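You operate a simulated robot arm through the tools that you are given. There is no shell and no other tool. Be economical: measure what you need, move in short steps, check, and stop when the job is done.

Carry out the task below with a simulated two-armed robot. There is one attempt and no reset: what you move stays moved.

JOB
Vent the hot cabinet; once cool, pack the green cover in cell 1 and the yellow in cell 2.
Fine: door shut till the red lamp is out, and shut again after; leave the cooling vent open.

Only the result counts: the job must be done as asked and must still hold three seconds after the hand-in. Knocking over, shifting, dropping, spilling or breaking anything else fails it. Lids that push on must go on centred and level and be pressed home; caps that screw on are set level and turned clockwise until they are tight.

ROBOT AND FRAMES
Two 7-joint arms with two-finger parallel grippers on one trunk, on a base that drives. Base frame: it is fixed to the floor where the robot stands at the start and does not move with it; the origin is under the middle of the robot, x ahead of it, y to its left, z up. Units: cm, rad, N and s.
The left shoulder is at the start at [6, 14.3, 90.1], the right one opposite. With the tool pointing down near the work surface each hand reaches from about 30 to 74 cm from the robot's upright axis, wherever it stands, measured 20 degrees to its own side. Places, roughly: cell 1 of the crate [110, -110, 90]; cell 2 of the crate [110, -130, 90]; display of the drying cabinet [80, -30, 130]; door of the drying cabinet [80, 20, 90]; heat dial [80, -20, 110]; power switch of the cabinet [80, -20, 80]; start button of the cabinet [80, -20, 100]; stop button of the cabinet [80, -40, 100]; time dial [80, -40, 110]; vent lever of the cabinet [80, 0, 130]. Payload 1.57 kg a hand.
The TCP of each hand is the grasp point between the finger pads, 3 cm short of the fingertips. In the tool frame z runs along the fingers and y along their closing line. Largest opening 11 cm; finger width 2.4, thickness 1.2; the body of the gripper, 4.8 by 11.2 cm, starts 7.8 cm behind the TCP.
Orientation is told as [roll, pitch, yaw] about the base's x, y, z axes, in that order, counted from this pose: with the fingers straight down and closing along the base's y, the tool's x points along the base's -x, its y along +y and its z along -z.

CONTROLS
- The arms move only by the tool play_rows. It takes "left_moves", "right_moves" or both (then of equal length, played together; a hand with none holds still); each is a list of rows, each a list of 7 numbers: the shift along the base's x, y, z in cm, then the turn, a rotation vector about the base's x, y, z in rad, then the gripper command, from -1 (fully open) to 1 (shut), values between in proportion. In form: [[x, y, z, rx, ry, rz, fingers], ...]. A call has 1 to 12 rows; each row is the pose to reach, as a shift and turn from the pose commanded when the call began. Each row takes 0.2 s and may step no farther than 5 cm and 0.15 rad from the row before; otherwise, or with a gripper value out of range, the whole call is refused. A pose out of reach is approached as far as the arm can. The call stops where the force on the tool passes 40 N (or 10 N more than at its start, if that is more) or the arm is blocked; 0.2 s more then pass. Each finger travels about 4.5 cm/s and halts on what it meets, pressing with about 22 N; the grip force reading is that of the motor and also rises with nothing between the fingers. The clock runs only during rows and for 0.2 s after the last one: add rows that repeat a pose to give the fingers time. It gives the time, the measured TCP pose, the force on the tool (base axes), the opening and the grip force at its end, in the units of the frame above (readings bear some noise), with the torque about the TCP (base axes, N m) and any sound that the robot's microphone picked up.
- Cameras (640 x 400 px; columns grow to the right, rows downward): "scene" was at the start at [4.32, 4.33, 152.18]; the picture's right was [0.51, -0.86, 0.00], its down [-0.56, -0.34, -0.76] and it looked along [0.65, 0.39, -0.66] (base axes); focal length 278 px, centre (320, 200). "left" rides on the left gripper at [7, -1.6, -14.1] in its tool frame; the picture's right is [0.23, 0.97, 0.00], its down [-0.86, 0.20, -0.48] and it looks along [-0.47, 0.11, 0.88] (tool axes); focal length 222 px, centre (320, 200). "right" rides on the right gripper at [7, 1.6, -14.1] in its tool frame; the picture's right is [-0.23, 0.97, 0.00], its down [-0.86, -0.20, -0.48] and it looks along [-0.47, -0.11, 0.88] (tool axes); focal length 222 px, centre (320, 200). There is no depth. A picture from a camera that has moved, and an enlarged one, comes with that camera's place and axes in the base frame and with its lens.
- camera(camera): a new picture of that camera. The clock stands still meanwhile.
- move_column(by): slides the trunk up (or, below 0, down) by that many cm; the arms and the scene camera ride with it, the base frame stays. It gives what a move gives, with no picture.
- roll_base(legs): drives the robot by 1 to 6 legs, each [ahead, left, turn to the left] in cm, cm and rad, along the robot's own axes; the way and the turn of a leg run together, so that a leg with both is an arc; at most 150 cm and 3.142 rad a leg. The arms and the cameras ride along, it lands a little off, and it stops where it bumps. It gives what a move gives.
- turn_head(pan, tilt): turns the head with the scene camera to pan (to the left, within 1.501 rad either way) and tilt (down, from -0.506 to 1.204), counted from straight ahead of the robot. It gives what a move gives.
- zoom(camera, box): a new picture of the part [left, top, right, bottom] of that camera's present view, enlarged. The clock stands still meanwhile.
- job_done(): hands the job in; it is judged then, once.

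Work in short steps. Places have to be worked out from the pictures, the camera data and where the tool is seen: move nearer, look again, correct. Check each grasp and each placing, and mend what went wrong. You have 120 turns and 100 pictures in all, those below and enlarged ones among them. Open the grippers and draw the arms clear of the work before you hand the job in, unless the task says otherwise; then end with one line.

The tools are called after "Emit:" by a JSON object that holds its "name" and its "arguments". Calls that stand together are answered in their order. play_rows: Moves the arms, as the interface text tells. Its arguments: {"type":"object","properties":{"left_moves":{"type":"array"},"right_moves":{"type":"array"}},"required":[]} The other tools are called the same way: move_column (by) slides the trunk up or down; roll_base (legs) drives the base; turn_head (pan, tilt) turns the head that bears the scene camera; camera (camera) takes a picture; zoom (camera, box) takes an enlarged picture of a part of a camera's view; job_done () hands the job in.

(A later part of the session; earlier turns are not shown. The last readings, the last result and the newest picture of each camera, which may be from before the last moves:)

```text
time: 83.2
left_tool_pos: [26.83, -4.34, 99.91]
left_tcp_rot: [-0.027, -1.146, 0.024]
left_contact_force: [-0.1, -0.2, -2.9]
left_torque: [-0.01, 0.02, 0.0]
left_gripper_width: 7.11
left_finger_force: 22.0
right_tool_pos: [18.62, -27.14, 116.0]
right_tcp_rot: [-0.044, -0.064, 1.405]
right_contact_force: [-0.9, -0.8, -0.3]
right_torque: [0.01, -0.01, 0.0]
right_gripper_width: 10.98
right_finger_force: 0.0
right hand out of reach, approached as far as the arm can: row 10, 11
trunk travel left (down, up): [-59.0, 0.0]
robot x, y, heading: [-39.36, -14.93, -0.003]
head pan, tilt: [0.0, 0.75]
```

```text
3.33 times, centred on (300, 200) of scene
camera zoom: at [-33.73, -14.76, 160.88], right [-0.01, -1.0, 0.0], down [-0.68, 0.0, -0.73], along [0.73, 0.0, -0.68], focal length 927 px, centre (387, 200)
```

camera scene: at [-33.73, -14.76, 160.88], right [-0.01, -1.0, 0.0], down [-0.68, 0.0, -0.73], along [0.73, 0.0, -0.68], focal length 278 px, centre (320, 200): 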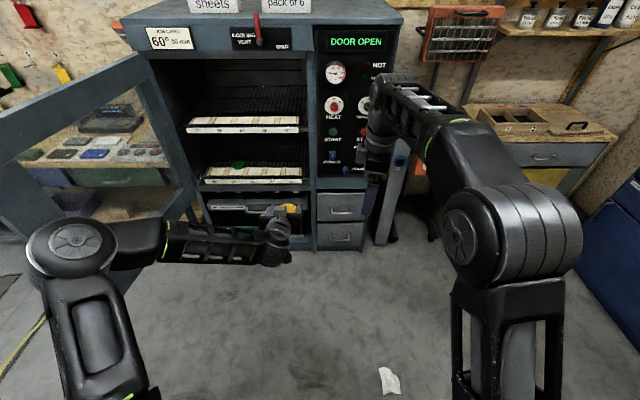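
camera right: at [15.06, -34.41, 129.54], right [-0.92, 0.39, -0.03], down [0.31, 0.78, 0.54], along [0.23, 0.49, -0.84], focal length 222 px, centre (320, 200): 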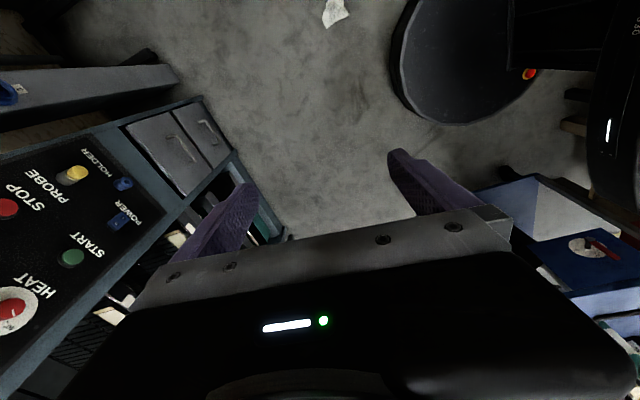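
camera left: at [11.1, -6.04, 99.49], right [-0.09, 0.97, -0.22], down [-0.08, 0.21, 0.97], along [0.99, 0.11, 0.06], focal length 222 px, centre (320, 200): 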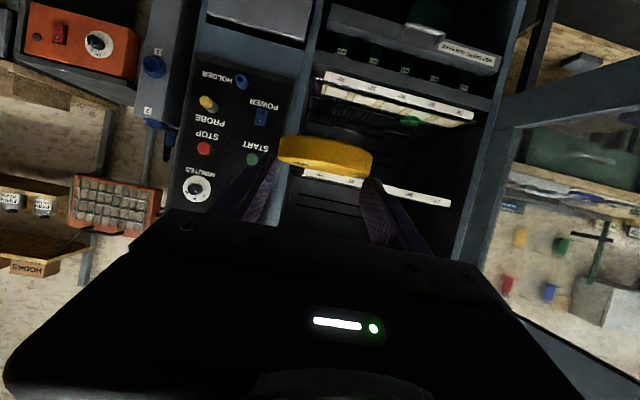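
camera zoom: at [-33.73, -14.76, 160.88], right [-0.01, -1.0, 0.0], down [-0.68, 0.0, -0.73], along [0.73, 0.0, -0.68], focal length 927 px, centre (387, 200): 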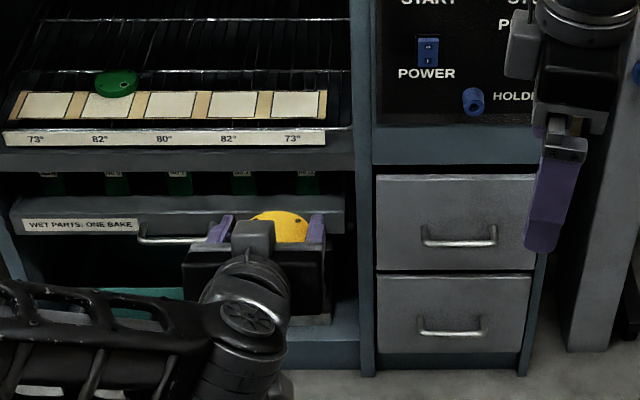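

Step too long; resend with smaller steps.

Emit:
{"name": "play_rows", "arguments": {"right_moves": [[1.8, 4, 0, -0.01, 0.01, 0, -0.636], [3.6, 8, 0, -0.02, 0.02, 0, -0.636], [5.4, 12, 0, -0.03, 0.03, 0, -0.636], [7.2, 16, 0, -0.045, 0.045, 0, -0.636], [9, 20, 0, -0.056, 0.054, 0, -0.636], [10, 22.7, -1, -0.056, 0.054, 0, -0.636], [10, 22.7, -4, -0.056, 0.054, 0, -0.636]]}}

Emit:
{"name": "camera", "arguments": {"camera": "right"}}

Emit:
{"name": "zoom", "arguments": {"camera": "scene", "box": [220, 140, 380, 260]}}

```text
time: 84.9
left_tool_pos: [26.36, -4.19, 99.16]
left_tcp_rot: [-0.005, -1.13, 0.009]
left_contact_force: [-2.3, -0.6, -3.0]
left_torque: [0.04, -0.19, -0.07]
left_gripper_width: 7.12
left_finger_force: 22.2
right_tool_pos: [23.36, -9.97, 109.82]
right_tcp_rot: [-0.183, 0.027, 1.401]
right_contact_force: [0.4, -1.6, 2.0]
right_torque: [0.07, -0.02, 0.06]
right_gripper_width: 8.86
right_finger_force: 0.0
right hand out of reach, approached as far as the arm can: row 1, 2, 3, 4, 5, 6, 7
trunk travel left (down, up): [-59.0, 0.0]
robot x, y, heading: [-39.12, -14.57, -0.01]
head pan, tilt: [0.0, 0.75]
stopped in row 7 (left hand): the force on the tool passed its limit (the readings are from after the stop); the commanded pose is now the measured one
```

```text
43 pictures are left
camera right: at [18.1, -15.78, 123.45], right [-0.91, 0.38, -0.18], down [0.25, 0.84, 0.48], along [0.34, 0.39, -0.86], focal length 222 px, centre (320, 200)
```

right: 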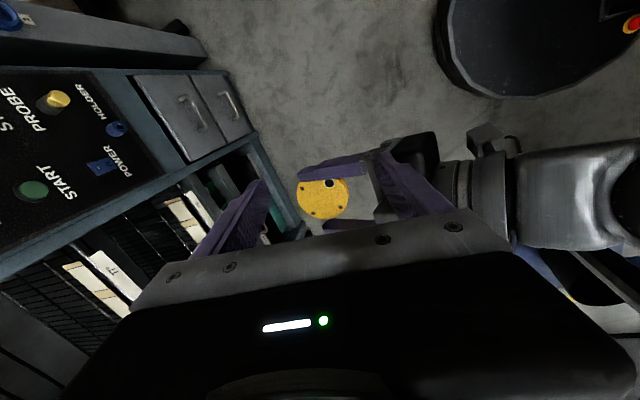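

```text
3.33 times, centred on (300, 200) of scene
camera zoom: at [-34.12, -15.22, 160.9], right [-0.01, -1.0, 0.0], down [-0.68, 0.01, -0.73], along [0.73, 0.0, -0.68], focal length 927 px, centre (387, 200)
```

zoom: 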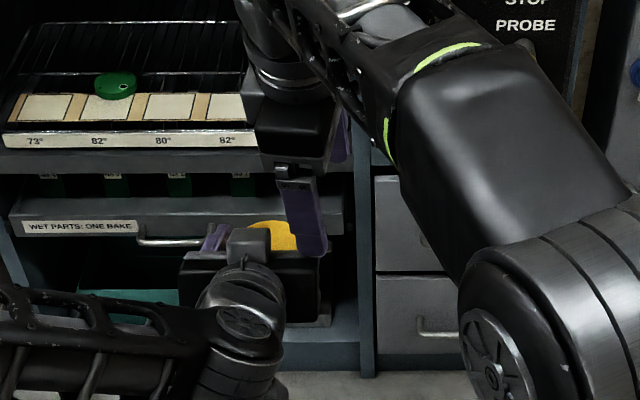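

The right arm can't reach that high pose properly and touched the left hand; I pull it back up and right, then do the handover lower and more to the right.

Emit:
{"name": "play_rows", "arguments": {"right_moves": [[-0.5, -3, 2, 0, 0, 0, -0.636], [-1, -7, 3, 0, 0, 0, -0.636], [-2, -11, 3, 0, 0, 0, -0.636], [-3, -15, 2, 0, 0, 0, -0.636], [-4, -18, 0, 0, 0, 0, -0.636]]}}

Emit:
{"name": "play_rows", "arguments": {"left_moves": [[-0.3, -1, -2.5, 0, 0, 0, 1], [-0.6, -2, -5, 0, 0, 0, 1], [-0.9, -3, -7.5, 0, 0, 0, 1], [-1.2, -4, -10, 0, 0, 0, 1], [-1.5, -5, -12.5, 0, 0, 0, 1], [-1.5, -6, -15, 0, 0, 0, 1]]}}

Emit:
{"name": "camera", "arguments": {"camera": "scene"}}

```text
time: 86.1
left_tool_pos: [26.69, -3.91, 99.1]
left_tcp_rot: [-0.011, -1.128, 0.014]
left_contact_force: [0.6, -1.3, -1.5]
left_torque: [0.0, 0.02, 0.01]
left_gripper_width: 7.09
left_finger_force: 21.5
right_tool_pos: [19.63, -27.57, 109.63]
right_tcp_rot: [-0.178, 0.033, 1.405]
right_contact_force: [-0.7, 1.2, 0.2]
right_torque: [0.01, 0.03, -0.02]
right_gripper_width: 9.01
right_finger_force: 0.1
trunk travel left (down, up): [-59.0, 0.0]
robot x, y, heading: [-39.16, -14.6, 0.002]
head pan, tilt: [0.0, 0.75]
```

```text
time: 87.5
left_tool_pos: [25.09, -9.83, 84.02]
left_tcp_rot: [-0.013, -1.128, 0.017]
left_contact_force: [0.5, -0.1, -2.7]
left_torque: [-0.02, 0.04, 0.02]
left_gripper_width: 7.14
left_finger_force: 22.3
right_tool_pos: [19.58, -27.52, 109.69]
right_tcp_rot: [-0.179, 0.03, 1.404]
right_contact_force: [0.5, 0.7, 0.9]
right_torque: [0.04, 0.01, 0.01]
right_gripper_width: 8.98
right_finger_force: 0.0
trunk travel left (down, up): [-59.0, 0.0]
robot x, y, heading: [-39.1, -14.55, -0.005]
head pan, tilt: [0.0, 0.75]
```

```text
41 pictures are left
camera scene: at [-33.7, -14.79, 160.88], right [-0.01, -1.0, 0.0], down [-0.68, 0.0, -0.73], along [0.73, 0.0, -0.68], focal length 278 px, centre (320, 200)
```

scene: 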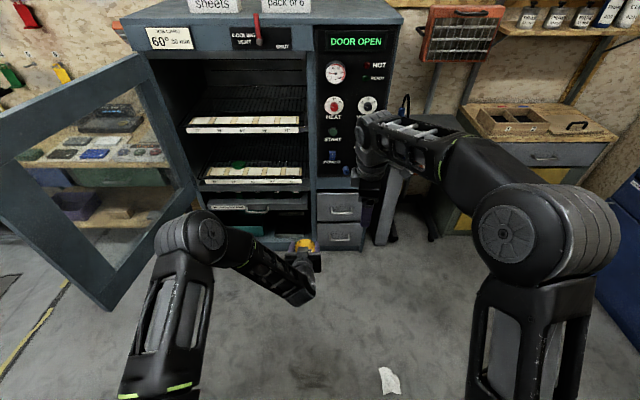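

Left is at a good lower pose. I level the right hand, lower it, and bring it over the disc at about (26.7, -9.8, 82).

Emit:
{"name": "play_rows", "arguments": {"right_moves": [[0, 0, -3, 0.03, 0.086, 0, -0.636], [0, 0, -6, 0.059, 0.171, 0, -0.636], [0, 0, -9.5, 0.059, 0.171, 0, -0.636], [1.8, 4, -9.5, 0.059, 0.171, 0, -0.636], [3.6, 8.5, -9.5, 0.059, 0.171, 0, -0.636], [5.4, 13, -9.5, 0.059, 0.171, 0, -0.636], [7.2, 17.5, -9.5, 0.059, 0.171, 0, -0.636]]}}

Emit:
{"name": "camera", "arguments": {"camera": "right"}}

Emit:
{"name": "zoom", "arguments": {"camera": "scene", "box": [220, 180, 380, 300]}}

```text
time: 89.1
left_tool_pos: [24.99, -9.96, 84.1]
left_tcp_rot: [-0.008, -1.128, 0.012]
left_contact_force: [0.8, -0.3, -1.5]
left_torque: [0.01, 0.07, 0.02]
left_gripper_width: 7.12
left_finger_force: 21.9
right_tool_pos: [25.43, -13.65, 100.16]
right_tcp_rot: [-0.003, -0.001, 1.407]
right_contact_force: [0.0, -0.1, -0.3]
right_torque: [0.01, -0.04, 0.01]
right_gripper_width: 9.0
right_finger_force: 0.0
right hand out of reach, approached as far as the arm can: row 7
trunk travel left (down, up): [-59.0, 0.0]
robot x, y, heading: [-39.08, -14.57, -0.003]
head pan, tilt: [0.0, 0.75]
```

```text
40 pictures are left
camera right: at [22.62, -20.24, 114.16], right [-0.92, 0.38, 0.0], down [0.34, 0.81, 0.48], along [0.19, 0.44, -0.88], focal length 222 px, centre (320, 200)
```

right: 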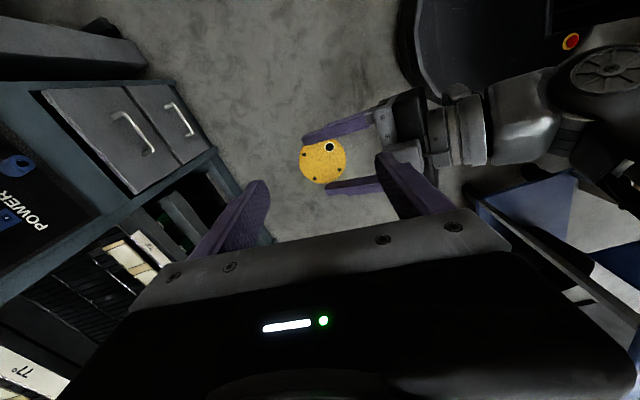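

```text
3.33 times, centred on (300, 240) of scene
camera zoom: at [-33.77, -14.99, 160.88], right [-0.01, -1.0, 0.0], down [-0.68, 0.01, -0.73], along [0.73, 0.0, -0.68], focal length 927 px, centre (387, 67)
```

zoom: 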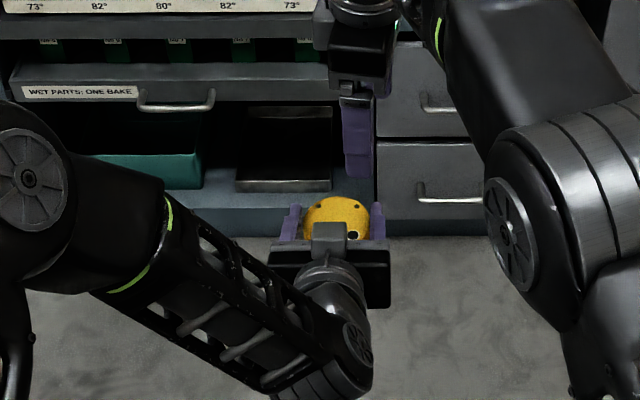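

Right hand's leftward limit is about y=-13.6, so I shift the left hand 5 cm right, then put the right hand over the disc and descend part-way.

Emit:
{"name": "play_rows", "arguments": {"left_moves": [[0, -2.5, 0, 0, 0, 0, 1], [0, -5, 0, 0, 0, 0, 1], [0, -6, 0, 0, 0, 0, 1]], "right_moves": [[0.5, -1, -1, 0, 0, 0, -0.636], [1, -2, -3, 0, 0, 0, -0.636], [1.1, -2.5, -6, 0, 0, 0, -0.636]]}}

Emit:
{"name": "camera", "arguments": {"camera": "right"}}

```text
time: 89.9
left_tool_pos: [25.01, -15.76, 83.94]
left_tcp_rot: [-0.011, -1.127, 0.013]
left_contact_force: [-0.7, -1.1, -3.2]
left_torque: [-0.01, 0.04, 0.01]
left_gripper_width: 7.13
left_finger_force: 22.0
right_tool_pos: [26.68, -15.96, 93.88]
right_tcp_rot: [0.003, -0.001, 1.408]
right_contact_force: [-0.2, -0.1, -0.3]
right_torque: [0.02, 0.02, -0.01]
right_gripper_width: 9.01
right_finger_force: 0.0
trunk travel left (down, up): [-59.0, 0.0]
robot x, y, heading: [-39.36, -14.76, -0.002]
head pan, tilt: [0.0, 0.75]
```

```text
38 pictures are left
camera right: at [23.92, -22.62, 107.99], right [-0.92, 0.38, 0.0], down [0.34, 0.81, 0.48], along [0.18, 0.44, -0.88], focal length 222 px, centre (320, 200)
```

right: 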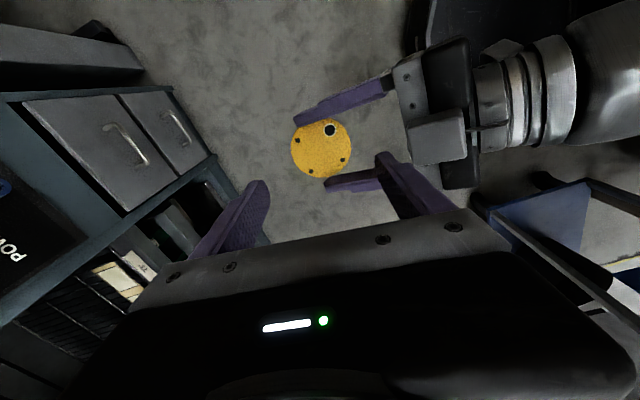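

Disc centre computed (26.4, -16.0), right hand is aligned. Descend to disc height.

Emit:
{"name": "play_rows", "arguments": {"right_moves": [[0, 0, -3, 0, 0, 0, -0.636], [-0.1, 0, -6, 0, 0, 0, -0.636], [-0.1, 0, -8, 0, 0, 0, -0.636], [-0.1, 0, -9.6, 0, 0, 0, -0.636]]}}

Emit:
{"name": "camera", "arguments": {"camera": "right"}}

Emit:
{"name": "camera", "arguments": {"camera": "left"}}

```text
time: 90.9
left_tool_pos: [25.0, -15.8, 83.95]
left_tcp_rot: [-0.012, -1.128, 0.018]
left_contact_force: [-0.9, 0.2, -2.7]
left_torque: [0.02, 0.02, -0.02]
left_gripper_width: 7.14
left_finger_force: 21.2
right_tool_pos: [26.38, -15.83, 84.09]
right_tcp_rot: [0.002, 0.0, 1.407]
right_contact_force: [1.1, -0.2, -0.1]
right_torque: [0.03, 0.02, -0.01]
right_gripper_width: 8.97
right_finger_force: 0.1
trunk travel left (down, up): [-59.0, 0.0]
robot x, y, heading: [-39.04, -14.99, -0.004]
head pan, tilt: [0.0, 0.75]
```

```text
37 pictures are left
camera right: at [23.56, -22.42, 98.27], right [-0.92, 0.38, 0.0], down [0.34, 0.81, 0.48], along [0.18, 0.44, -0.88], focal length 222 px, centre (320, 200)
```

right: 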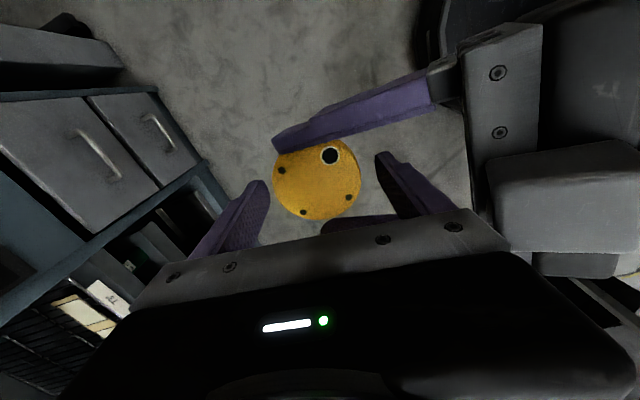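

```text
36 pictures are left
camera left: at [9.29, -17.58, 83.8], right [-0.1, 0.97, -0.21], down [-0.07, 0.2, 0.98], along [0.99, 0.11, 0.04], focal length 222 px, centre (320, 200)
```

left: 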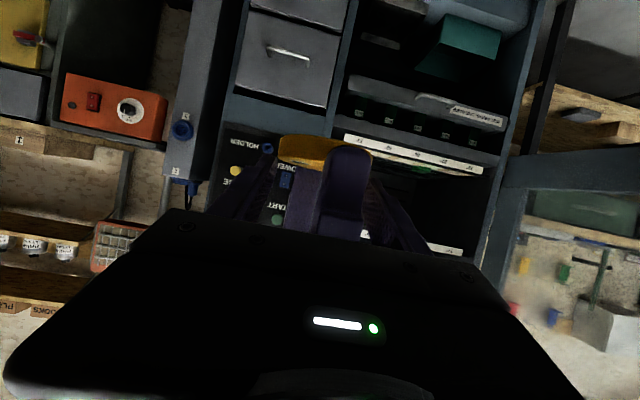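

The right fingertips overlap the disc's rim. I lower 0.4 cm more and close the right hand.

Emit:
{"name": "play_rows", "arguments": {"right_moves": [[0, 0, -0.4, 0, 0, 0, -0.636], [0, 0, -0.4, 0, 0, 0, -0.3], [0, 0, -0.4, 0, 0, 0, 0], [0, 0, -0.4, 0, 0, 0, 0.5], [0, 0, -0.4, 0, 0, 0, 1], [0, 0, -0.4, 0, 0, 0, 1], [0, 0, -0.4, 0, 0, 0, 1]]}}

Emit:
{"name": "camera", "arguments": {"camera": "right"}}

```text
time: 92.5
left_tool_pos: [24.92, -15.77, 83.96]
left_tcp_rot: [-0.011, -1.126, 0.015]
left_contact_force: [-21.4, 6.8, 5.0]
left_torque: [0.15, 0.35, 0.25]
left_gripper_width: 7.13
left_finger_force: 22.2
right_tool_pos: [26.48, -16.02, 83.75]
right_tcp_rot: [-0.001, 0.001, 1.405]
right_contact_force: [21.7, -4.7, -5.9]
right_torque: [-0.14, -0.38, -0.23]
right_gripper_width: 7.12
right_finger_force: 22.2
trunk travel left (down, up): [-59.0, 0.0]
robot x, y, heading: [-39.24, -14.83, -0.004]
head pan, tilt: [0.0, 0.75]
```

```text
35 pictures are left
camera right: at [23.57, -22.54, 97.9], right [-0.92, 0.38, 0.0], down [0.34, 0.81, 0.48], along [0.19, 0.44, -0.88], focal length 222 px, centre (320, 200)
```

right: 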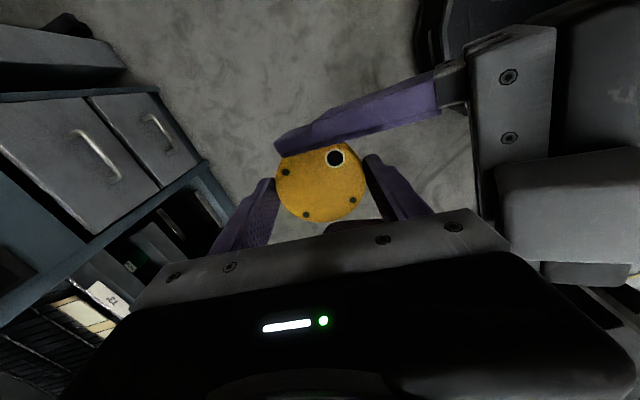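

Both hands grip at 7.12 cm. Now open the left hand and withdraw it backward.

Emit:
{"name": "play_rows", "arguments": {"left_moves": [[0, 0, 0, 0, 0, 0, 0.2], [0, 0, 0, 0, 0, 0, -0.5], [0, 0, 0, 0, 0, 0, -1], [0, 0, 0, 0, 0, 0, -1], [0, 0, 0, 0, 0, 0, -1], [-2, 0, 0, 0, 0, 0, -1], [-4, 2, 0, 0, 0, 0, -1]]}}

Emit:
{"name": "camera", "arguments": {"camera": "right"}}

```text
time: 94.1
left_tool_pos: [21.08, -13.81, 84.26]
left_tcp_rot: [-0.013, -1.127, 0.015]
left_contact_force: [-0.7, 1.0, -0.7]
left_torque: [0.0, 0.01, 0.0]
left_gripper_width: 11.0
left_finger_force: 0.1
right_tool_pos: [26.2, -15.9, 83.78]
right_tcp_rot: [0.0, 0.002, 1.407]
right_contact_force: [0.2, 0.4, 0.0]
right_torque: [0.01, 0.02, 0.0]
right_gripper_width: 7.13
right_finger_force: 22.2
trunk travel left (down, up): [-59.0, 0.0]
robot x, y, heading: [-38.83, -14.5, -0.003]
head pan, tilt: [0.0, 0.75]
```

```text
34 pictures are left
camera right: at [23.49, -22.44, 97.89], right [-0.92, 0.38, 0.0], down [0.34, 0.81, 0.48], along [0.18, 0.44, -0.88], focal length 222 px, centre (320, 200)
```

right: 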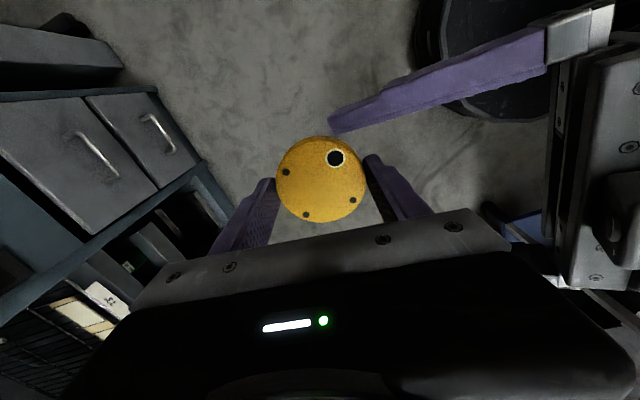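

The right hand holds yellow securely. I move both hands apart into carry poses, then lower the trunk 30 cm, since triangulation puts green at about (95.3, 30.2) on a shelf near z 67.

Emit:
{"name": "play_rows", "arguments": {"left_moves": [[-1, 3, 0, 0, 0, 0, -1], [-2, 6, 1, 0, 0, 0, -1], [-2, 9, 3, 0, 0, 0, -1], [-2, 12, 5, 0, 0, 0, -1], [-2, 16, 7, 0, 0, 0, -1], [-2, 20, 9, 0, 0, 0, -1], [-2, 24, 12, 0, 0, 0, -1], [-2, 28, 15, 0, 0, 0, -1]], "right_moves": [[0, -2, 0, 0, 0, 0, 1], [-1, -5, 2, 0, 0, 0, 1], [-3, -8, 4, 0, 0, 0, 1], [-5, -11, 6, 0, 0, 0, 1], [-7, -14, 8, 0, 0, 0, 1], [-9, -17, 10, 0, 0, 0, 1], [-11, -19, 12, 0, 0, 0, 1], [-13, -21, 14, 0, 0, 0, 1]]}}

Emit:
{"name": "move_column", "arguments": {"by": -30}}

Emit:
{"name": "roll_base", "arguments": {"legs": [[43, 7, 0]]}}

Emit:
{"name": "turn_head", "arguments": {"pan": 0.3, "tilt": 0.6}}

Emit:
{"name": "camera", "arguments": {"camera": "scene"}}

```text
time: 94.6
left_tool_pos: [19.88, -11.79, 84.53]
left_tcp_rot: [-0.038, -1.131, 0.011]
left_contact_force: [0.4, -0.4, -1.2]
left_torque: [0.0, 0.04, -0.02]
left_gripper_width: 11.02
left_finger_force: 0.0
right_tool_pos: [25.58, -16.66, 84.07]
right_tcp_rot: [0.014, -0.022, 1.411]
right_contact_force: [-0.3, 1.3, -2.3]
right_torque: [0.0, 0.0, -0.05]
right_gripper_width: 7.13
right_finger_force: 21.6
trunk travel left (down, up): [-59.0, 0.0]
robot x, y, heading: [-39.13, -15.29, -0.001]
head pan, tilt: [0.0, 0.75]
stopped in row 2 (right hand): the force on the tool passed its limit (the readings are from after the stop); the commanded pose is now the measured one
```

```text
time: 97.6
left_tool_pos: [19.9, -11.63, 54.48]
left_tcp_rot: [-0.037, -1.131, 0.012]
left_contact_force: [-1.0, -3.3, -1.8]
left_torque: [0.06, 0.02, -0.09]
left_gripper_width: 11.03
left_finger_force: 0.0
right_tool_pos: [25.59, -16.66, 54.09]
right_tcp_rot: [0.014, -0.022, 1.412]
right_contact_force: [1.1, 3.3, -1.7]
right_torque: [-0.01, 0.05, -0.13]
right_gripper_width: 7.11
right_finger_force: 22.0
trunk travel left (down, up): [-29.0, 30.0]
robot x, y, heading: [-38.96, -14.4, -0.005]
head pan, tilt: [0.0, 0.75]
```

```text
time: 100.2
left_tool_pos: [63.02, -3.03, 54.45]
left_tcp_rot: [-0.036, -1.128, 0.033]
left_contact_force: [-0.7, -3.7, -1.7]
left_torque: [0.1, 0.01, -0.11]
left_gripper_width: 11.0
left_finger_force: 0.1
right_tool_pos: [68.67, -7.66, 54.11]
right_tcp_rot: [0.015, -0.023, 1.432]
right_contact_force: [0.3, 3.8, -1.2]
right_torque: [-0.06, 0.08, -0.13]
right_gripper_width: 7.12
right_finger_force: 22.0
trunk travel left (down, up): [-29.0, 30.0]
robot x, y, heading: [4.04, -7.02, 0.018]
head pan, tilt: [0.0, 0.75]
```

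```text
time: 101.0
left_tool_pos: [62.85, -2.99, 54.47]
left_tcp_rot: [-0.036, -1.128, 0.033]
left_contact_force: [-0.7, -0.6, 1.3]
left_torque: [0.0, 0.01, -0.05]
left_gripper_width: 11.01
left_finger_force: 0.0
right_tool_pos: [68.66, -7.68, 54.09]
right_tcp_rot: [0.014, -0.021, 1.432]
right_contact_force: [0.5, 1.4, -3.0]
right_torque: [-0.03, -0.01, -0.06]
right_gripper_width: 7.13
right_finger_force: 22.0
trunk travel left (down, up): [-29.0, 30.0]
robot x, y, heading: [3.63, -6.97, 0.018]
head pan, tilt: [0.3, 0.6]
```

```text
33 pictures are left
camera scene: at [9.44, -4.57, 132.16], right [0.31, -0.95, 0.0], down [-0.54, -0.18, -0.82], along [0.78, 0.26, -0.57], focal length 278 px, centre (320, 200)
```

scene: 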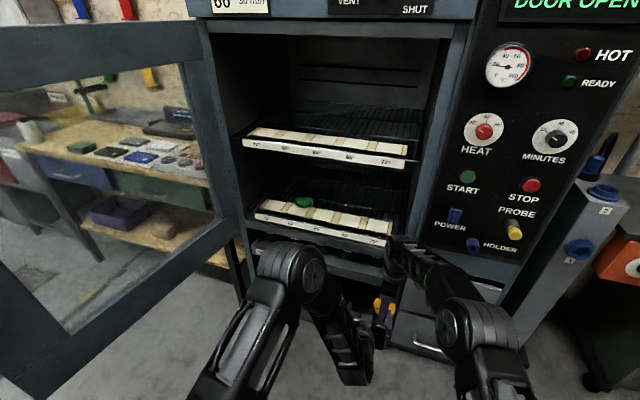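

The right hand touched the left's finger earlier and the later calls still ran; nothing is harmed, but I'll step singly now. I ease the right hand off, lift it straight up, then swing it right and back.

Emit:
{"name": "play_rows", "arguments": {"right_moves": [[0, 1.2, 0, 0, 0, 0, 1], [0, 1.2, 3, 0, 0, 0, 1], [0, 1.2, 7, 0, 0, 0, 1], [0, 1.2, 11, 0, 0, 0, 1], [0, 1.2, 14, 0, 0, 0, 1], [-1, -2, 15, 0, 0, 0, 1], [-3, -6, 15, 0, 0, 0, 1], [-6, -10, 15, 0, 0, 0, 1], [-9, -14, 15, 0, 0, 0, 1], [-11, -18, 15, 0, 0, 0, 1]]}}

```text
time: 103.2
left_tool_pos: [62.91, -2.97, 54.48]
left_tcp_rot: [-0.036, -1.129, 0.033]
left_contact_force: [0.1, -0.5, 0.4]
left_torque: [0.02, 0.01, -0.01]
left_gripper_width: 11.02
left_finger_force: 0.1
right_tool_pos: [57.88, -25.97, 69.0]
right_tcp_rot: [0.012, -0.024, 1.431]
right_contact_force: [-1.0, 0.0, -2.8]
right_torque: [0.0, 0.03, 0.0]
right_gripper_width: 7.09
right_finger_force: 22.2
trunk travel left (down, up): [-29.0, 30.0]
robot x, y, heading: [3.87, -7.05, 0.019]
head pan, tilt: [0.3, 0.6]
```

Right hand is clear. Now the left hand goes up and left to face green.

Emit:
{"name": "play_rows", "arguments": {"left_moves": [[-1, 3, 3, 0, 0, 0, -1], [-1, 6, 6, 0, 0, 0, -1], [-1, 9, 9, 0, 0, 0, -1], [-1, 12, 12, 0, 0, 0, -1], [-1, 15.5, 15, 0, 0, 0, -1], [-1, 19, 18, 0, 0, 0, -1], [-1, 23, 19, 0, 0, 0, -1], [-1, 27, 19, 0, 0, 0, -1], [-1, 31, 19, 0, 0, 0, -1], [-1, 33.7, 19, 0, 0, 0, -1]]}}

Emit:
{"name": "zoom", "arguments": {"camera": "scene", "box": [220, 160, 380, 260]}}

```text
time: 105.4
left_tool_pos: [61.83, 30.89, 73.64]
left_tcp_rot: [-0.038, -1.128, 0.035]
left_contact_force: [0.3, -0.8, -0.4]
left_torque: [0.04, -0.01, 0.02]
left_gripper_width: 11.01
left_finger_force: 0.0
right_tool_pos: [57.98, -25.85, 69.11]
right_tcp_rot: [0.015, -0.023, 1.433]
right_contact_force: [0.3, 0.3, -2.7]
right_torque: [-0.05, 0.01, 0.04]
right_gripper_width: 7.09
right_finger_force: 22.2
trunk travel left (down, up): [-29.0, 30.0]
robot x, y, heading: [3.79, -6.96, 0.015]
head pan, tilt: [0.3, 0.6]
```

```text
4.00 times, centred on (300, 210) of scene
camera zoom: at [9.43, -4.56, 132.17], right [0.31, -0.95, 0.0], down [-0.54, -0.18, -0.82], along [0.78, 0.26, -0.57], focal length 1112 px, centre (400, 160)
```

zoom: 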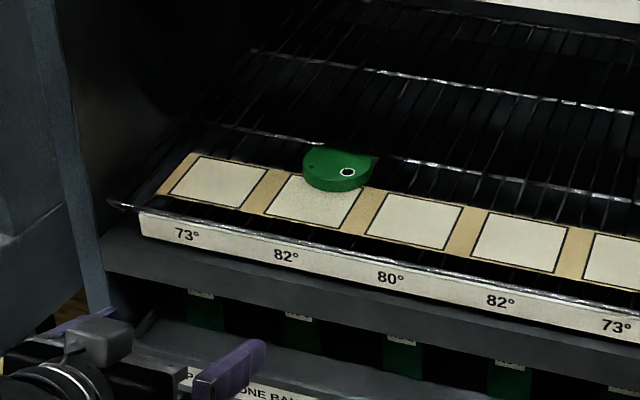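

The final reach would over-stretch at this stand, so I'll drive 12 cm closer; first I pull the right hand back 12 cm to keep it off the panel.

Emit:
{"name": "play_rows", "arguments": {"right_moves": [[-3, -1, 1, 0, 0, 0, 1], [-6, -2, 2, 0, 0, 0, 1], [-9, -3, 3, 0, 0, 0, 1], [-12, -4, 4, 0, 0, 0, 1]]}}

```text
time: 106.4
left_tool_pos: [61.84, 30.89, 73.41]
left_tcp_rot: [-0.038, -1.129, 0.034]
left_contact_force: [0.2, -0.2, 0.0]
left_torque: [-0.03, -0.01, -0.01]
left_gripper_width: 11.01
left_finger_force: 0.1
right_tool_pos: [45.68, -29.82, 73.09]
right_tcp_rot: [0.014, -0.022, 1.433]
right_contact_force: [-0.7, -0.1, -1.9]
right_torque: [0.0, -0.01, 0.0]
right_gripper_width: 7.09
right_finger_force: 22.3
trunk travel left (down, up): [-29.0, 30.0]
robot x, y, heading: [4.01, -6.95, 0.02]
head pan, tilt: [0.3, 0.6]
```

Right hand is back. Drive forward 12 cm, correcting the small heading.

Emit:
{"name": "roll_base", "arguments": {"legs": [[12, 0, -0.018]]}}

Emit:
{"name": "camera", "arguments": {"camera": "left"}}

Emit:
{"name": "zoom", "arguments": {"camera": "scene", "box": [200, 170, 400, 300]}}

```text
time: 107.6
left_tool_pos: [74.47, 29.65, 73.53]
left_tcp_rot: [-0.036, -1.129, 0.009]
left_contact_force: [0.8, 0.1, -0.4]
left_torque: [-0.03, 0.0, 0.01]
left_gripper_width: 10.99
left_finger_force: 0.1
right_tool_pos: [56.96, -30.59, 73.18]
right_tcp_rot: [0.014, -0.023, 1.409]
right_contact_force: [0.2, -0.6, -1.8]
right_torque: [-0.01, 0.0, 0.01]
right_gripper_width: 7.11
right_finger_force: 21.8
trunk travel left (down, up): [-29.0, 30.0]
robot x, y, heading: [15.66, -7.49, -0.009]
head pan, tilt: [0.3, 0.6]
```

```text
31 pictures are left
camera left: at [58.61, 28.27, 73.26], right [-0.08, 0.97, -0.22], down [-0.06, 0.22, 0.97], along [1.0, 0.09, 0.04], focal length 222 px, centre (320, 200)
```

left: 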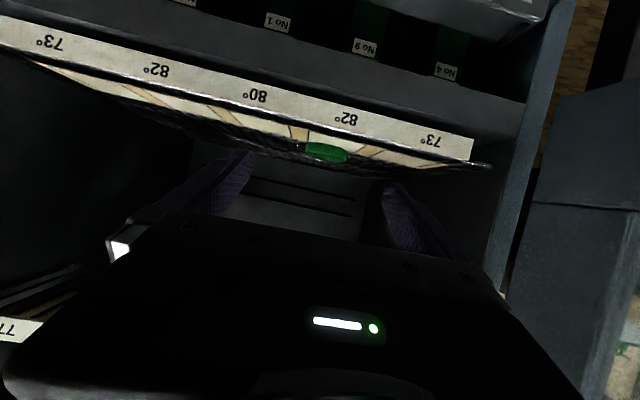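

```text
3.08 times, centred on (300, 235) of scene
camera zoom: at [21.2, -4.62, 132.16], right [0.29, -0.96, 0.0], down [-0.54, -0.16, -0.82], along [0.79, 0.24, -0.57], focal length 856 px, centre (382, 92)
```

zoom: 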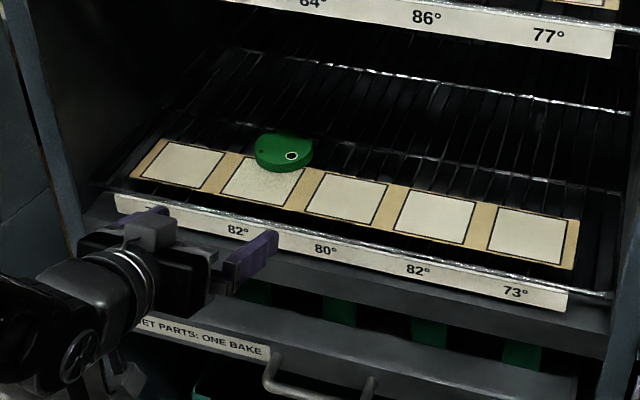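

Green ≈ (95.5–96.5, 30.4, centre z≈67). Advance to x≈87 and re-measure.

Emit:
{"name": "play_rows", "arguments": {"left_moves": [[4, 0.2, -0.5, 0, 0, 0, -1], [8, 0.5, -1.2, 0, 0, 0, -1], [12, 0.7, -2, 0, 0, 0, -1], [14, 0.7, -2.3, 0, 0, 0, -1]]}}

Emit:
{"name": "camera", "arguments": {"camera": "left"}}

Emit:
{"name": "zoom", "arguments": {"camera": "scene", "box": [220, 170, 380, 270]}}

```text
time: 108.6
left_tool_pos: [88.53, 30.54, 71.19]
left_tcp_rot: [-0.038, -1.13, 0.013]
left_contact_force: [-0.7, -0.5, -0.6]
left_torque: [0.03, -0.01, 0.02]
left_gripper_width: 11.01
left_finger_force: 0.1
right_tool_pos: [56.91, -30.64, 73.28]
right_tcp_rot: [0.014, -0.023, 1.413]
right_contact_force: [-0.3, -0.3, -2.1]
right_torque: [-0.01, 0.01, 0.03]
right_gripper_width: 7.11
right_finger_force: 22.1
trunk travel left (down, up): [-29.0, 30.0]
robot x, y, heading: [15.68, -7.08, -0.002]
head pan, tilt: [0.3, 0.6]
```

```text
29 pictures are left
camera left: at [72.72, 29.19, 70.86], right [-0.08, 0.97, -0.22], down [-0.06, 0.22, 0.97], along [1.0, 0.09, 0.04], focal length 222 px, centre (320, 200)
```

left: 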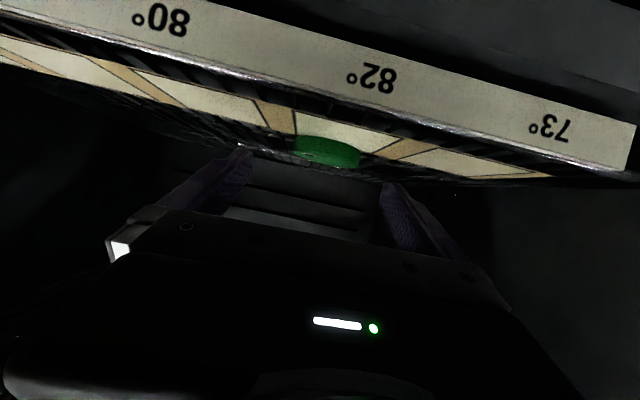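

```text
4.00 times, centred on (300, 220) of scene
camera zoom: at [21.19, -4.62, 132.17], right [0.29, -0.96, 0.0], down [-0.54, -0.16, -0.82], along [0.79, 0.24, -0.57], focal length 1112 px, centre (400, 120)
```

zoom: 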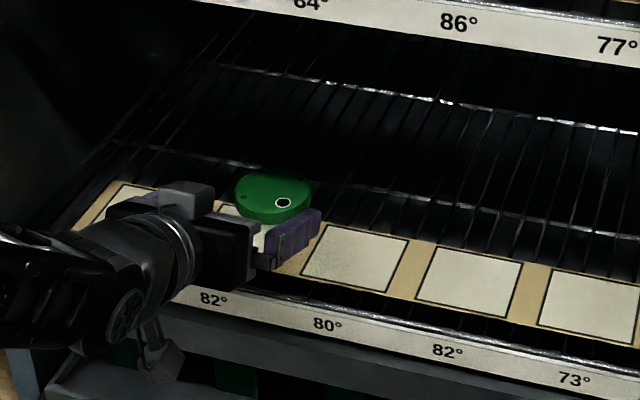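

Disc measured at (96.8, 30.9, z≈66.7). Advance over it and grip.

Emit:
{"name": "play_rows", "arguments": {"left_moves": [[3, 0.35, -0.8, 0, 0, 0, -1], [5, 0.35, -1.7, 0, 0, 0, -1], [6.7, 0.35, -2.5, 0, 0, 0, -1], [6.7, 0.35, -2.5, 0, 0, 0, -0.3], [6.7, 0.35, -2.5, 0, 0, 0, 0.5], [6.7, 0.35, -2.5, 0, 0, 0, 1], [6.7, 0.35, -2.5, 0, 0, 0, 1], [6.7, 0.35, -2.5, 0, 0, 0, 1]]}}

Emit:
{"name": "camera", "arguments": {"camera": "left"}}

```text
time: 110.4
left_tool_pos: [95.01, 30.68, 68.57]
left_tcp_rot: [-0.037, -1.128, 0.01]
left_contact_force: [-0.6, 0.8, 0.0]
left_torque: [0.09, -0.01, 0.01]
left_gripper_width: 7.11
left_finger_force: 22.1
right_tool_pos: [56.88, -30.58, 73.14]
right_tcp_rot: [0.013, -0.024, 1.409]
right_contact_force: [0.0, -1.1, -1.8]
right_torque: [0.0, -0.01, 0.0]
right_gripper_width: 7.11
right_finger_force: 21.6
trunk travel left (down, up): [-29.0, 30.0]
robot x, y, heading: [15.2, -7.25, -0.006]
head pan, tilt: [0.3, 0.6]
```

```text
27 pictures are left
camera left: at [79.32, 29.26, 68.38], right [-0.08, 0.97, -0.22], down [-0.06, 0.22, 0.97], along [1.0, 0.09, 0.04], focal length 222 px, centre (320, 200)
```

left: 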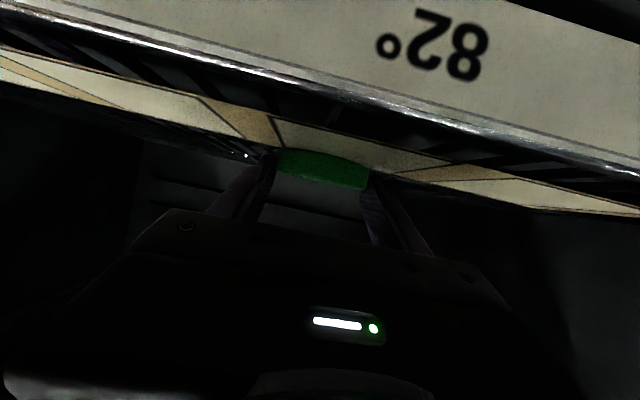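

Gripped at 7.11. Lift slightly and draw out with the arm (well inside reach this time).

Emit:
{"name": "play_rows", "arguments": {"left_moves": [[0, 0, 2, 0, 0, 0, 1], [-1, 0, 4, 0, 0, 0, 1], [-4, 0, 5, 0, 0, 0, 1], [-8, 0, 5, 0, 0, 0, 1], [-12, 0, 5, 0, 0, 0, 1], [-16, 0, 5, 0, 0, 0, 1]]}}

```text
time: 111.8
left_tool_pos: [79.2, 30.59, 73.65]
left_tcp_rot: [-0.039, -1.13, 0.009]
left_contact_force: [0.2, -0.5, -3.1]
left_torque: [-0.01, -0.01, 0.01]
left_gripper_width: 7.13
left_finger_force: 22.5
right_tool_pos: [56.95, -30.64, 73.2]
right_tcp_rot: [0.016, -0.022, 1.41]
right_contact_force: [0.0, 0.0, -2.6]
right_torque: [-0.01, 0.01, 0.01]
right_gripper_width: 7.11
right_finger_force: 21.8
trunk travel left (down, up): [-29.0, 30.0]
robot x, y, heading: [15.72, -7.26, -0.005]
head pan, tilt: [0.3, 0.6]
```

Disc is out past the shelf. I back away straight, then slide right toward the crate's side.

Emit:
{"name": "roll_base", "arguments": {"legs": [[-42, 0, 0], [0, -95, 0]]}}

Emit:
{"name": "turn_head", "arguments": {"pan": -0.1, "tilt": 0.5}}

Emit:
{"name": "camera", "arguments": {"camera": "scene"}}

```text
time: 118.9
left_tool_pos: [38.46, -65.67, 73.49]
left_tcp_rot: [-0.037, -1.129, -0.001]
left_contact_force: [-0.1, 0.9, -2.7]
left_torque: [-0.03, 0.05, 0.01]
left_gripper_width: 7.11
left_finger_force: 22.6
right_tool_pos: [15.24, -126.63, 73.2]
right_tcp_rot: [0.013, -0.022, 1.398]
right_contact_force: [0.0, 0.7, -2.7]
right_torque: [-0.03, 0.03, -0.03]
right_gripper_width: 7.11
right_finger_force: 22.4
trunk travel left (down, up): [-29.0, 30.0]
robot x, y, heading: [-25.6, -102.73, -0.019]
head pan, tilt: [0.3, 0.6]
```

```text
time: 119.8
left_tool_pos: [38.38, -65.72, 73.55]
left_tcp_rot: [-0.038, -1.128, -0.001]
left_contact_force: [-0.2, 0.0, -2.0]
left_torque: [0.02, 0.05, 0.0]
left_gripper_width: 7.1
left_finger_force: 22.1
right_tool_pos: [15.35, -126.68, 73.23]
right_tcp_rot: [0.015, -0.022, 1.397]
right_contact_force: [0.3, -0.4, -1.8]
right_torque: [0.01, 0.01, 0.03]
right_gripper_width: 7.12
right_finger_force: 21.9
trunk travel left (down, up): [-29.0, 30.0]
robot x, y, heading: [-25.51, -102.49, -0.019]
head pan, tilt: [-0.099, 0.499]
```

```text
26 pictures are left
camera scene: at [-19.6, -103.76, 133.07], right [-0.12, -0.99, 0.0], down [-0.48, 0.06, -0.88], along [0.87, -0.1, -0.48], focal length 278 px, centre (320, 200)
```

scene: 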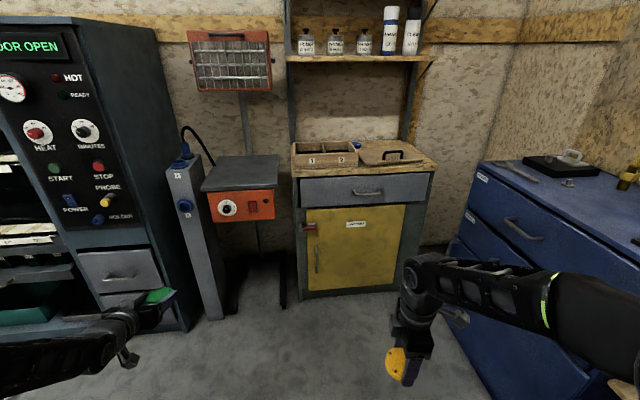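

The crate is on the bench ahead (front near x≈99). I raise the trunk so the hands clear the bench tops, then approach part-way.

Emit:
{"name": "move_column", "arguments": {"by": 28}}

Emit:
{"name": "roll_base", "arguments": {"legs": [[42, -3, 0.019]]}}

Emit:
{"name": "turn_head", "arguments": {"pan": -0.1, "tilt": 0.65}}

Emit:
{"name": "camera", "arguments": {"camera": "scene"}}

```text
time: 122.6
left_tool_pos: [38.34, -65.67, 101.49]
left_tcp_rot: [-0.038, -1.13, 0.0]
left_contact_force: [0.2, -0.2, -2.7]
left_torque: [-0.01, 0.03, -0.02]
left_gripper_width: 7.13
left_finger_force: 21.8
right_tool_pos: [15.44, -126.74, 101.19]
right_tcp_rot: [0.015, -0.022, 1.398]
right_contact_force: [0.6, 0.1, -2.1]
right_torque: [-0.02, -0.02, 0.01]
right_gripper_width: 7.08
right_finger_force: 21.7
trunk travel left (down, up): [-57.0, 2.0]
robot x, y, heading: [-25.67, -102.4, -0.018]
head pan, tilt: [-0.099, 0.499]
```

```text
time: 125.2
left_tool_pos: [79.64, -66.88, 101.46]
left_tcp_rot: [-0.037, -1.128, 0.032]
left_contact_force: [0.3, 0.4, -1.5]
left_torque: [-0.01, 0.04, -0.02]
left_gripper_width: 7.1
left_finger_force: 21.9
right_tool_pos: [58.33, -128.44, 101.06]
right_tcp_rot: [0.013, -0.023, 1.429]
right_contact_force: [0.7, -0.4, -3.0]
right_torque: [-0.05, 0.02, 0.02]
right_gripper_width: 7.1
right_finger_force: 21.9
trunk travel left (down, up): [-57.0, 2.0]
robot x, y, heading: [16.2, -105.89, 0.015]
head pan, tilt: [-0.099, 0.499]
```

```text
time: 125.9
left_tool_pos: [79.51, -66.92, 101.51]
left_tcp_rot: [-0.038, -1.128, 0.03]
left_contact_force: [-0.6, 0.7, -2.3]
left_torque: [0.03, 0.07, 0.0]
left_gripper_width: 7.11
left_finger_force: 22.1
right_tool_pos: [58.32, -128.51, 101.1]
right_tcp_rot: [0.014, -0.021, 1.43]
right_contact_force: [-1.4, 0.3, -2.8]
right_torque: [-0.01, -0.02, 0.0]
right_gripper_width: 7.11
right_finger_force: 21.6
trunk travel left (down, up): [-57.0, 2.0]
robot x, y, heading: [16.16, -105.61, 0.015]
head pan, tilt: [-0.099, 0.649]
```

```text
25 pictures are left
camera scene: at [22.26, -106.66, 159.74], right [-0.09, -1.0, 0.0], down [-0.6, 0.05, -0.8], along [0.79, -0.07, -0.6], focal length 278 px, centre (320, 200)
```

scene: 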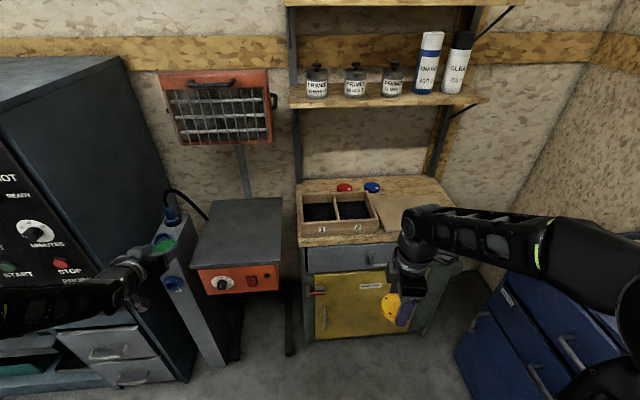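

Cells are near (106, -113) and (106, -130), floor about z 88–90. I first bring the left hand in toward the middle so it clears the post, then drive closer.

Emit:
{"name": "play_rows", "arguments": {"left_moves": [[-2, -3, 0.5, 0, 0, 0, 1], [-4, -7, 1, 0, 0, 0, 1], [-6, -11, 1.5, 0, 0, 0, 1], [-6.5, -15, 2, 0, 0, 0, 1], [-6.5, -19, 2, 0, 0, 0, 1], [-6.5, -23, 2, 0, 0, 0, 1], [-6.5, -27, 2, 0, 0, 0, 1], [-6.5, -30, 2, 0, 0, 0, 1]]}}

```text
time: 127.7
left_tool_pos: [73.02, -97.06, 103.75]
left_tcp_rot: [-0.036, -1.128, 0.031]
left_contact_force: [-0.8, -0.3, -2.6]
left_torque: [-0.02, 0.02, 0.03]
left_gripper_width: 7.13
left_finger_force: 22.1
right_tool_pos: [58.28, -128.56, 101.01]
right_tcp_rot: [0.014, -0.024, 1.429]
right_contact_force: [0.4, -0.7, -1.6]
right_torque: [0.02, -0.02, -0.02]
right_gripper_width: 7.09
right_finger_force: 22.3
trunk travel left (down, up): [-57.0, 2.0]
robot x, y, heading: [16.73, -105.88, 0.015]
head pan, tilt: [-0.099, 0.649]
```

Emit:
{"name": "roll_base", "arguments": {"legs": [[24, -1, -0.015]]}}

Emit:
{"name": "turn_head", "arguments": {"pan": -0.1, "tilt": 0.85}}

Emit:
{"name": "camera", "arguments": {"camera": "scene"}}

```text
time: 129.5
left_tool_pos: [97.85, -98.67, 103.62]
left_tcp_rot: [-0.038, -1.129, 0.014]
left_contact_force: [0.7, 0.7, -2.1]
left_torque: [0.02, 0.06, -0.01]
left_gripper_width: 7.12
left_finger_force: 22.1
right_tool_pos: [82.48, -130.02, 101.14]
right_tcp_rot: [0.014, -0.024, 1.415]
right_contact_force: [-0.5, 1.2, -2.5]
right_torque: [-0.03, 0.01, 0.02]
right_gripper_width: 7.11
right_finger_force: 21.7
trunk travel left (down, up): [-57.0, 2.0]
robot x, y, heading: [41.31, -106.84, -0.001]
head pan, tilt: [-0.099, 0.649]
```

```text
time: 130.3
left_tool_pos: [97.63, -98.71, 103.86]
left_tcp_rot: [-0.036, -1.13, 0.015]
left_contact_force: [0.1, 0.3, -3.1]
left_torque: [0.04, 0.03, 0.0]
left_gripper_width: 7.12
left_finger_force: 21.8
right_tool_pos: [82.35, -129.99, 101.18]
right_tcp_rot: [0.015, -0.024, 1.412]
right_contact_force: [0.9, -0.3, -1.8]
right_torque: [0.0, -0.02, -0.04]
right_gripper_width: 7.11
right_finger_force: 21.4
trunk travel left (down, up): [-57.0, 2.0]
robot x, y, heading: [40.73, -106.65, -0.006]
head pan, tilt: [-0.099, 0.85]
```

```text
24 pictures are left
camera scene: at [45.86, -107.51, 158.08], right [-0.1, -0.99, 0.0], down [-0.75, 0.08, -0.66], along [0.66, -0.07, -0.75], focal length 278 px, centre (320, 200)
```

scene: 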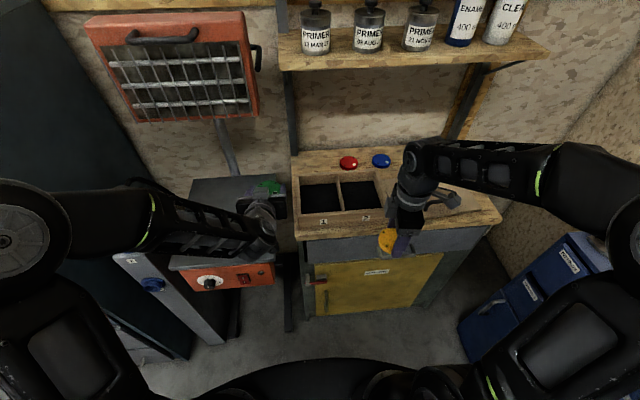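

Cell 1 centre ≈ (105, -113.6), cell 2 ≈ (105.2, -127). I move the yellow cover above cell 2 and check with the hand camera.

Emit:
{"name": "play_rows", "arguments": {"right_moves": [[3, 0.5, 2, 0, 0, 0, 1], [7, 1, 3, 0, 0, 0, 1], [11, 1.5, 3, 0, 0, 0, 1], [15, 2, 3, 0, 0, 0, 1], [19, 2.5, 3, 0, 0, 0, 1], [22.5, 2.8, 3, 0, 0, 0, 1]]}}

Emit:
{"name": "camera", "arguments": {"camera": "right"}}

Emit:
{"name": "zoom", "arguments": {"camera": "scene", "box": [270, 130, 430, 250]}}

```text
time: 131.7
left_tool_pos: [97.68, -98.78, 103.83]
left_tcp_rot: [-0.04, -1.126, 0.015]
left_contact_force: [0.7, 0.3, -3.3]
left_torque: [0.0, 0.03, -0.01]
left_gripper_width: 7.1
left_finger_force: 21.8
right_tool_pos: [104.81, -127.11, 104.2]
right_tcp_rot: [0.013, -0.023, 1.414]
right_contact_force: [-0.2, 0.3, -3.7]
right_torque: [0.04, 0.0, 0.01]
right_gripper_width: 7.09
right_finger_force: 22.3
trunk travel left (down, up): [-57.0, 2.0]
robot x, y, heading: [40.63, -106.8, 0.0]
head pan, tilt: [-0.099, 0.85]
```

```text
23 pictures are left
camera right: at [102.23, -134.07, 118.13], right [-0.93, 0.38, 0.02], down [0.33, 0.8, 0.49], along [0.17, 0.47, -0.87], focal length 222 px, centre (320, 200)
```

right: 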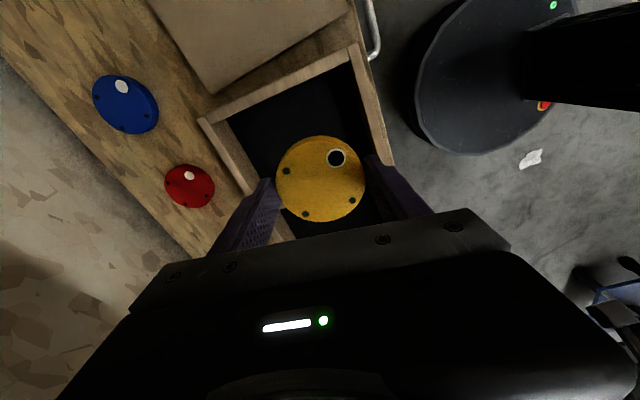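

```text
3.33 times, centred on (350, 190) of scene
camera zoom: at [45.98, -107.41, 158.07], right [-0.1, -0.99, 0.0], down [-0.75, 0.08, -0.66], along [0.66, -0.07, -0.75], focal length 927 px, centre (220, 233)
```

zoom: 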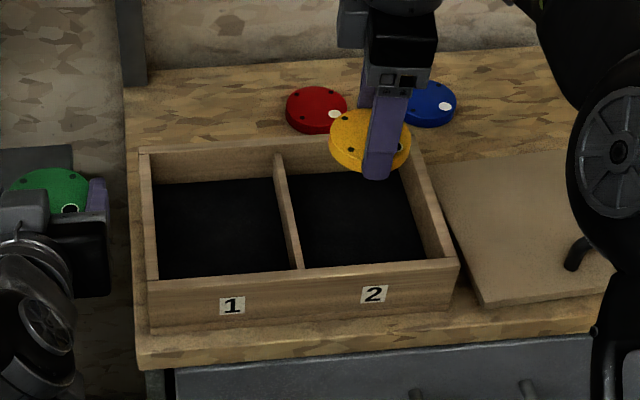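

Crate: rim z≈91.5, floor ≈86, cells centred at (106.5, -113.5) and (106.5, -127.4). I centre and descend to just above the floor.

Emit:
{"name": "play_rows", "arguments": {"right_moves": [[1.6, -0.3, -1, 0, 0, 0, 1], [1.6, -0.3, -5, 0, 0, 0, 1], [1.6, -0.3, -9, 0, 0, 0, 1], [1.6, -0.3, -12, 0, 0, 0, 1], [1.6, -0.3, -13.5, 0, 0, 0, 1]]}}

Emit:
{"name": "camera", "arguments": {"camera": "right"}}

```text
time: 132.9
left_tool_pos: [97.56, -98.66, 103.96]
left_tcp_rot: [-0.038, -1.131, 0.015]
left_contact_force: [0.3, 0.9, -2.1]
left_torque: [-0.01, 0.05, 0.03]
left_gripper_width: 7.13
left_finger_force: 22.1
right_tool_pos: [106.58, -127.79, 90.78]
right_tcp_rot: [0.007, -0.024, 1.414]
right_contact_force: [-0.9, 0.0, 16.4]
right_torque: [-0.22, -0.21, 0.08]
right_gripper_width: 7.1
right_finger_force: 22.0
right hand out of reach, approached as far as the arm can: row 1
trunk travel left (down, up): [-57.0, 2.0]
robot x, y, heading: [40.62, -106.75, 0.001]
head pan, tilt: [-0.099, 0.85]
```

```text
21 pictures are left
camera right: at [103.89, -134.65, 104.73], right [-0.93, 0.38, 0.01], down [0.33, 0.8, 0.5], along [0.18, 0.46, -0.87], focal length 222 px, centre (320, 200)
```

right: 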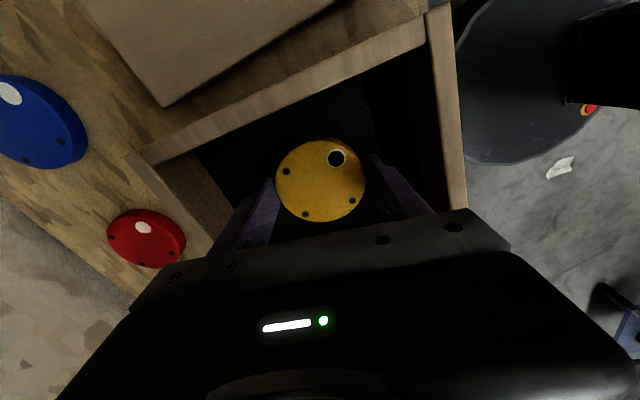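

It rests on the floor (16 N). Release with a modest opening and lift out.

Emit:
{"name": "play_rows", "arguments": {"right_moves": [[0, 0, 0.1, 0, 0, 0, -0.2], [0, 0, 0.1, 0, 0, 0, -0.5], [0, 0, 0.1, 0, 0, 0, -0.55], [0, 0, 0.1, 0, 0, 0, -0.55], [0, 0, 2, 0, 0, 0, -0.55], [0, 0, 5, 0, 0, 0, -0.55], [0, 0, 9, 0, 0, 0, -0.55], [0, 0, 13, 0, 0, 0, -0.55]]}}

Emit:
{"name": "camera", "arguments": {"camera": "right"}}

```text
time: 134.7
left_tool_pos: [97.61, -98.59, 103.75]
left_tcp_rot: [-0.037, -1.128, 0.016]
left_contact_force: [-0.3, 0.2, -1.8]
left_torque: [0.0, 0.03, 0.0]
left_gripper_width: 7.11
left_finger_force: 22.1
right_tool_pos: [106.68, -127.42, 102.54]
right_tcp_rot: [0.01, -0.024, 1.416]
right_contact_force: [0.0, -0.2, 0.5]
right_torque: [-0.09, 0.02, 0.03]
right_gripper_width: 8.53
right_finger_force: 0.2
right hand out of reach, approached as far as the arm can: row 8
trunk travel left (down, up): [-57.0, 2.0]
robot x, y, heading: [41.19, -106.77, -0.0]
head pan, tilt: [-0.099, 0.85]
```

```text
20 pictures are left
camera right: at [103.98, -134.25, 116.43], right [-0.93, 0.37, 0.02], down [0.33, 0.8, 0.5], along [0.17, 0.47, -0.87], focal length 222 px, centre (320, 200)
```

right: 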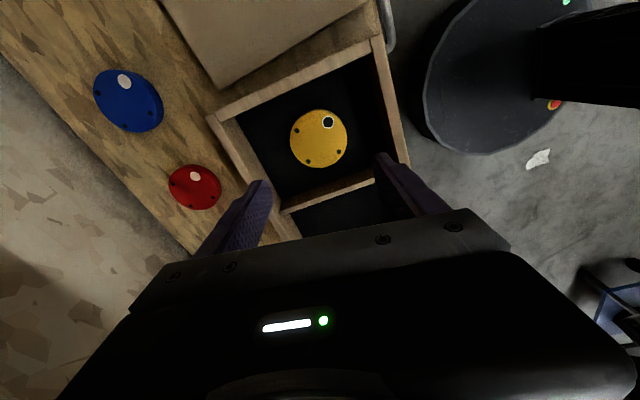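

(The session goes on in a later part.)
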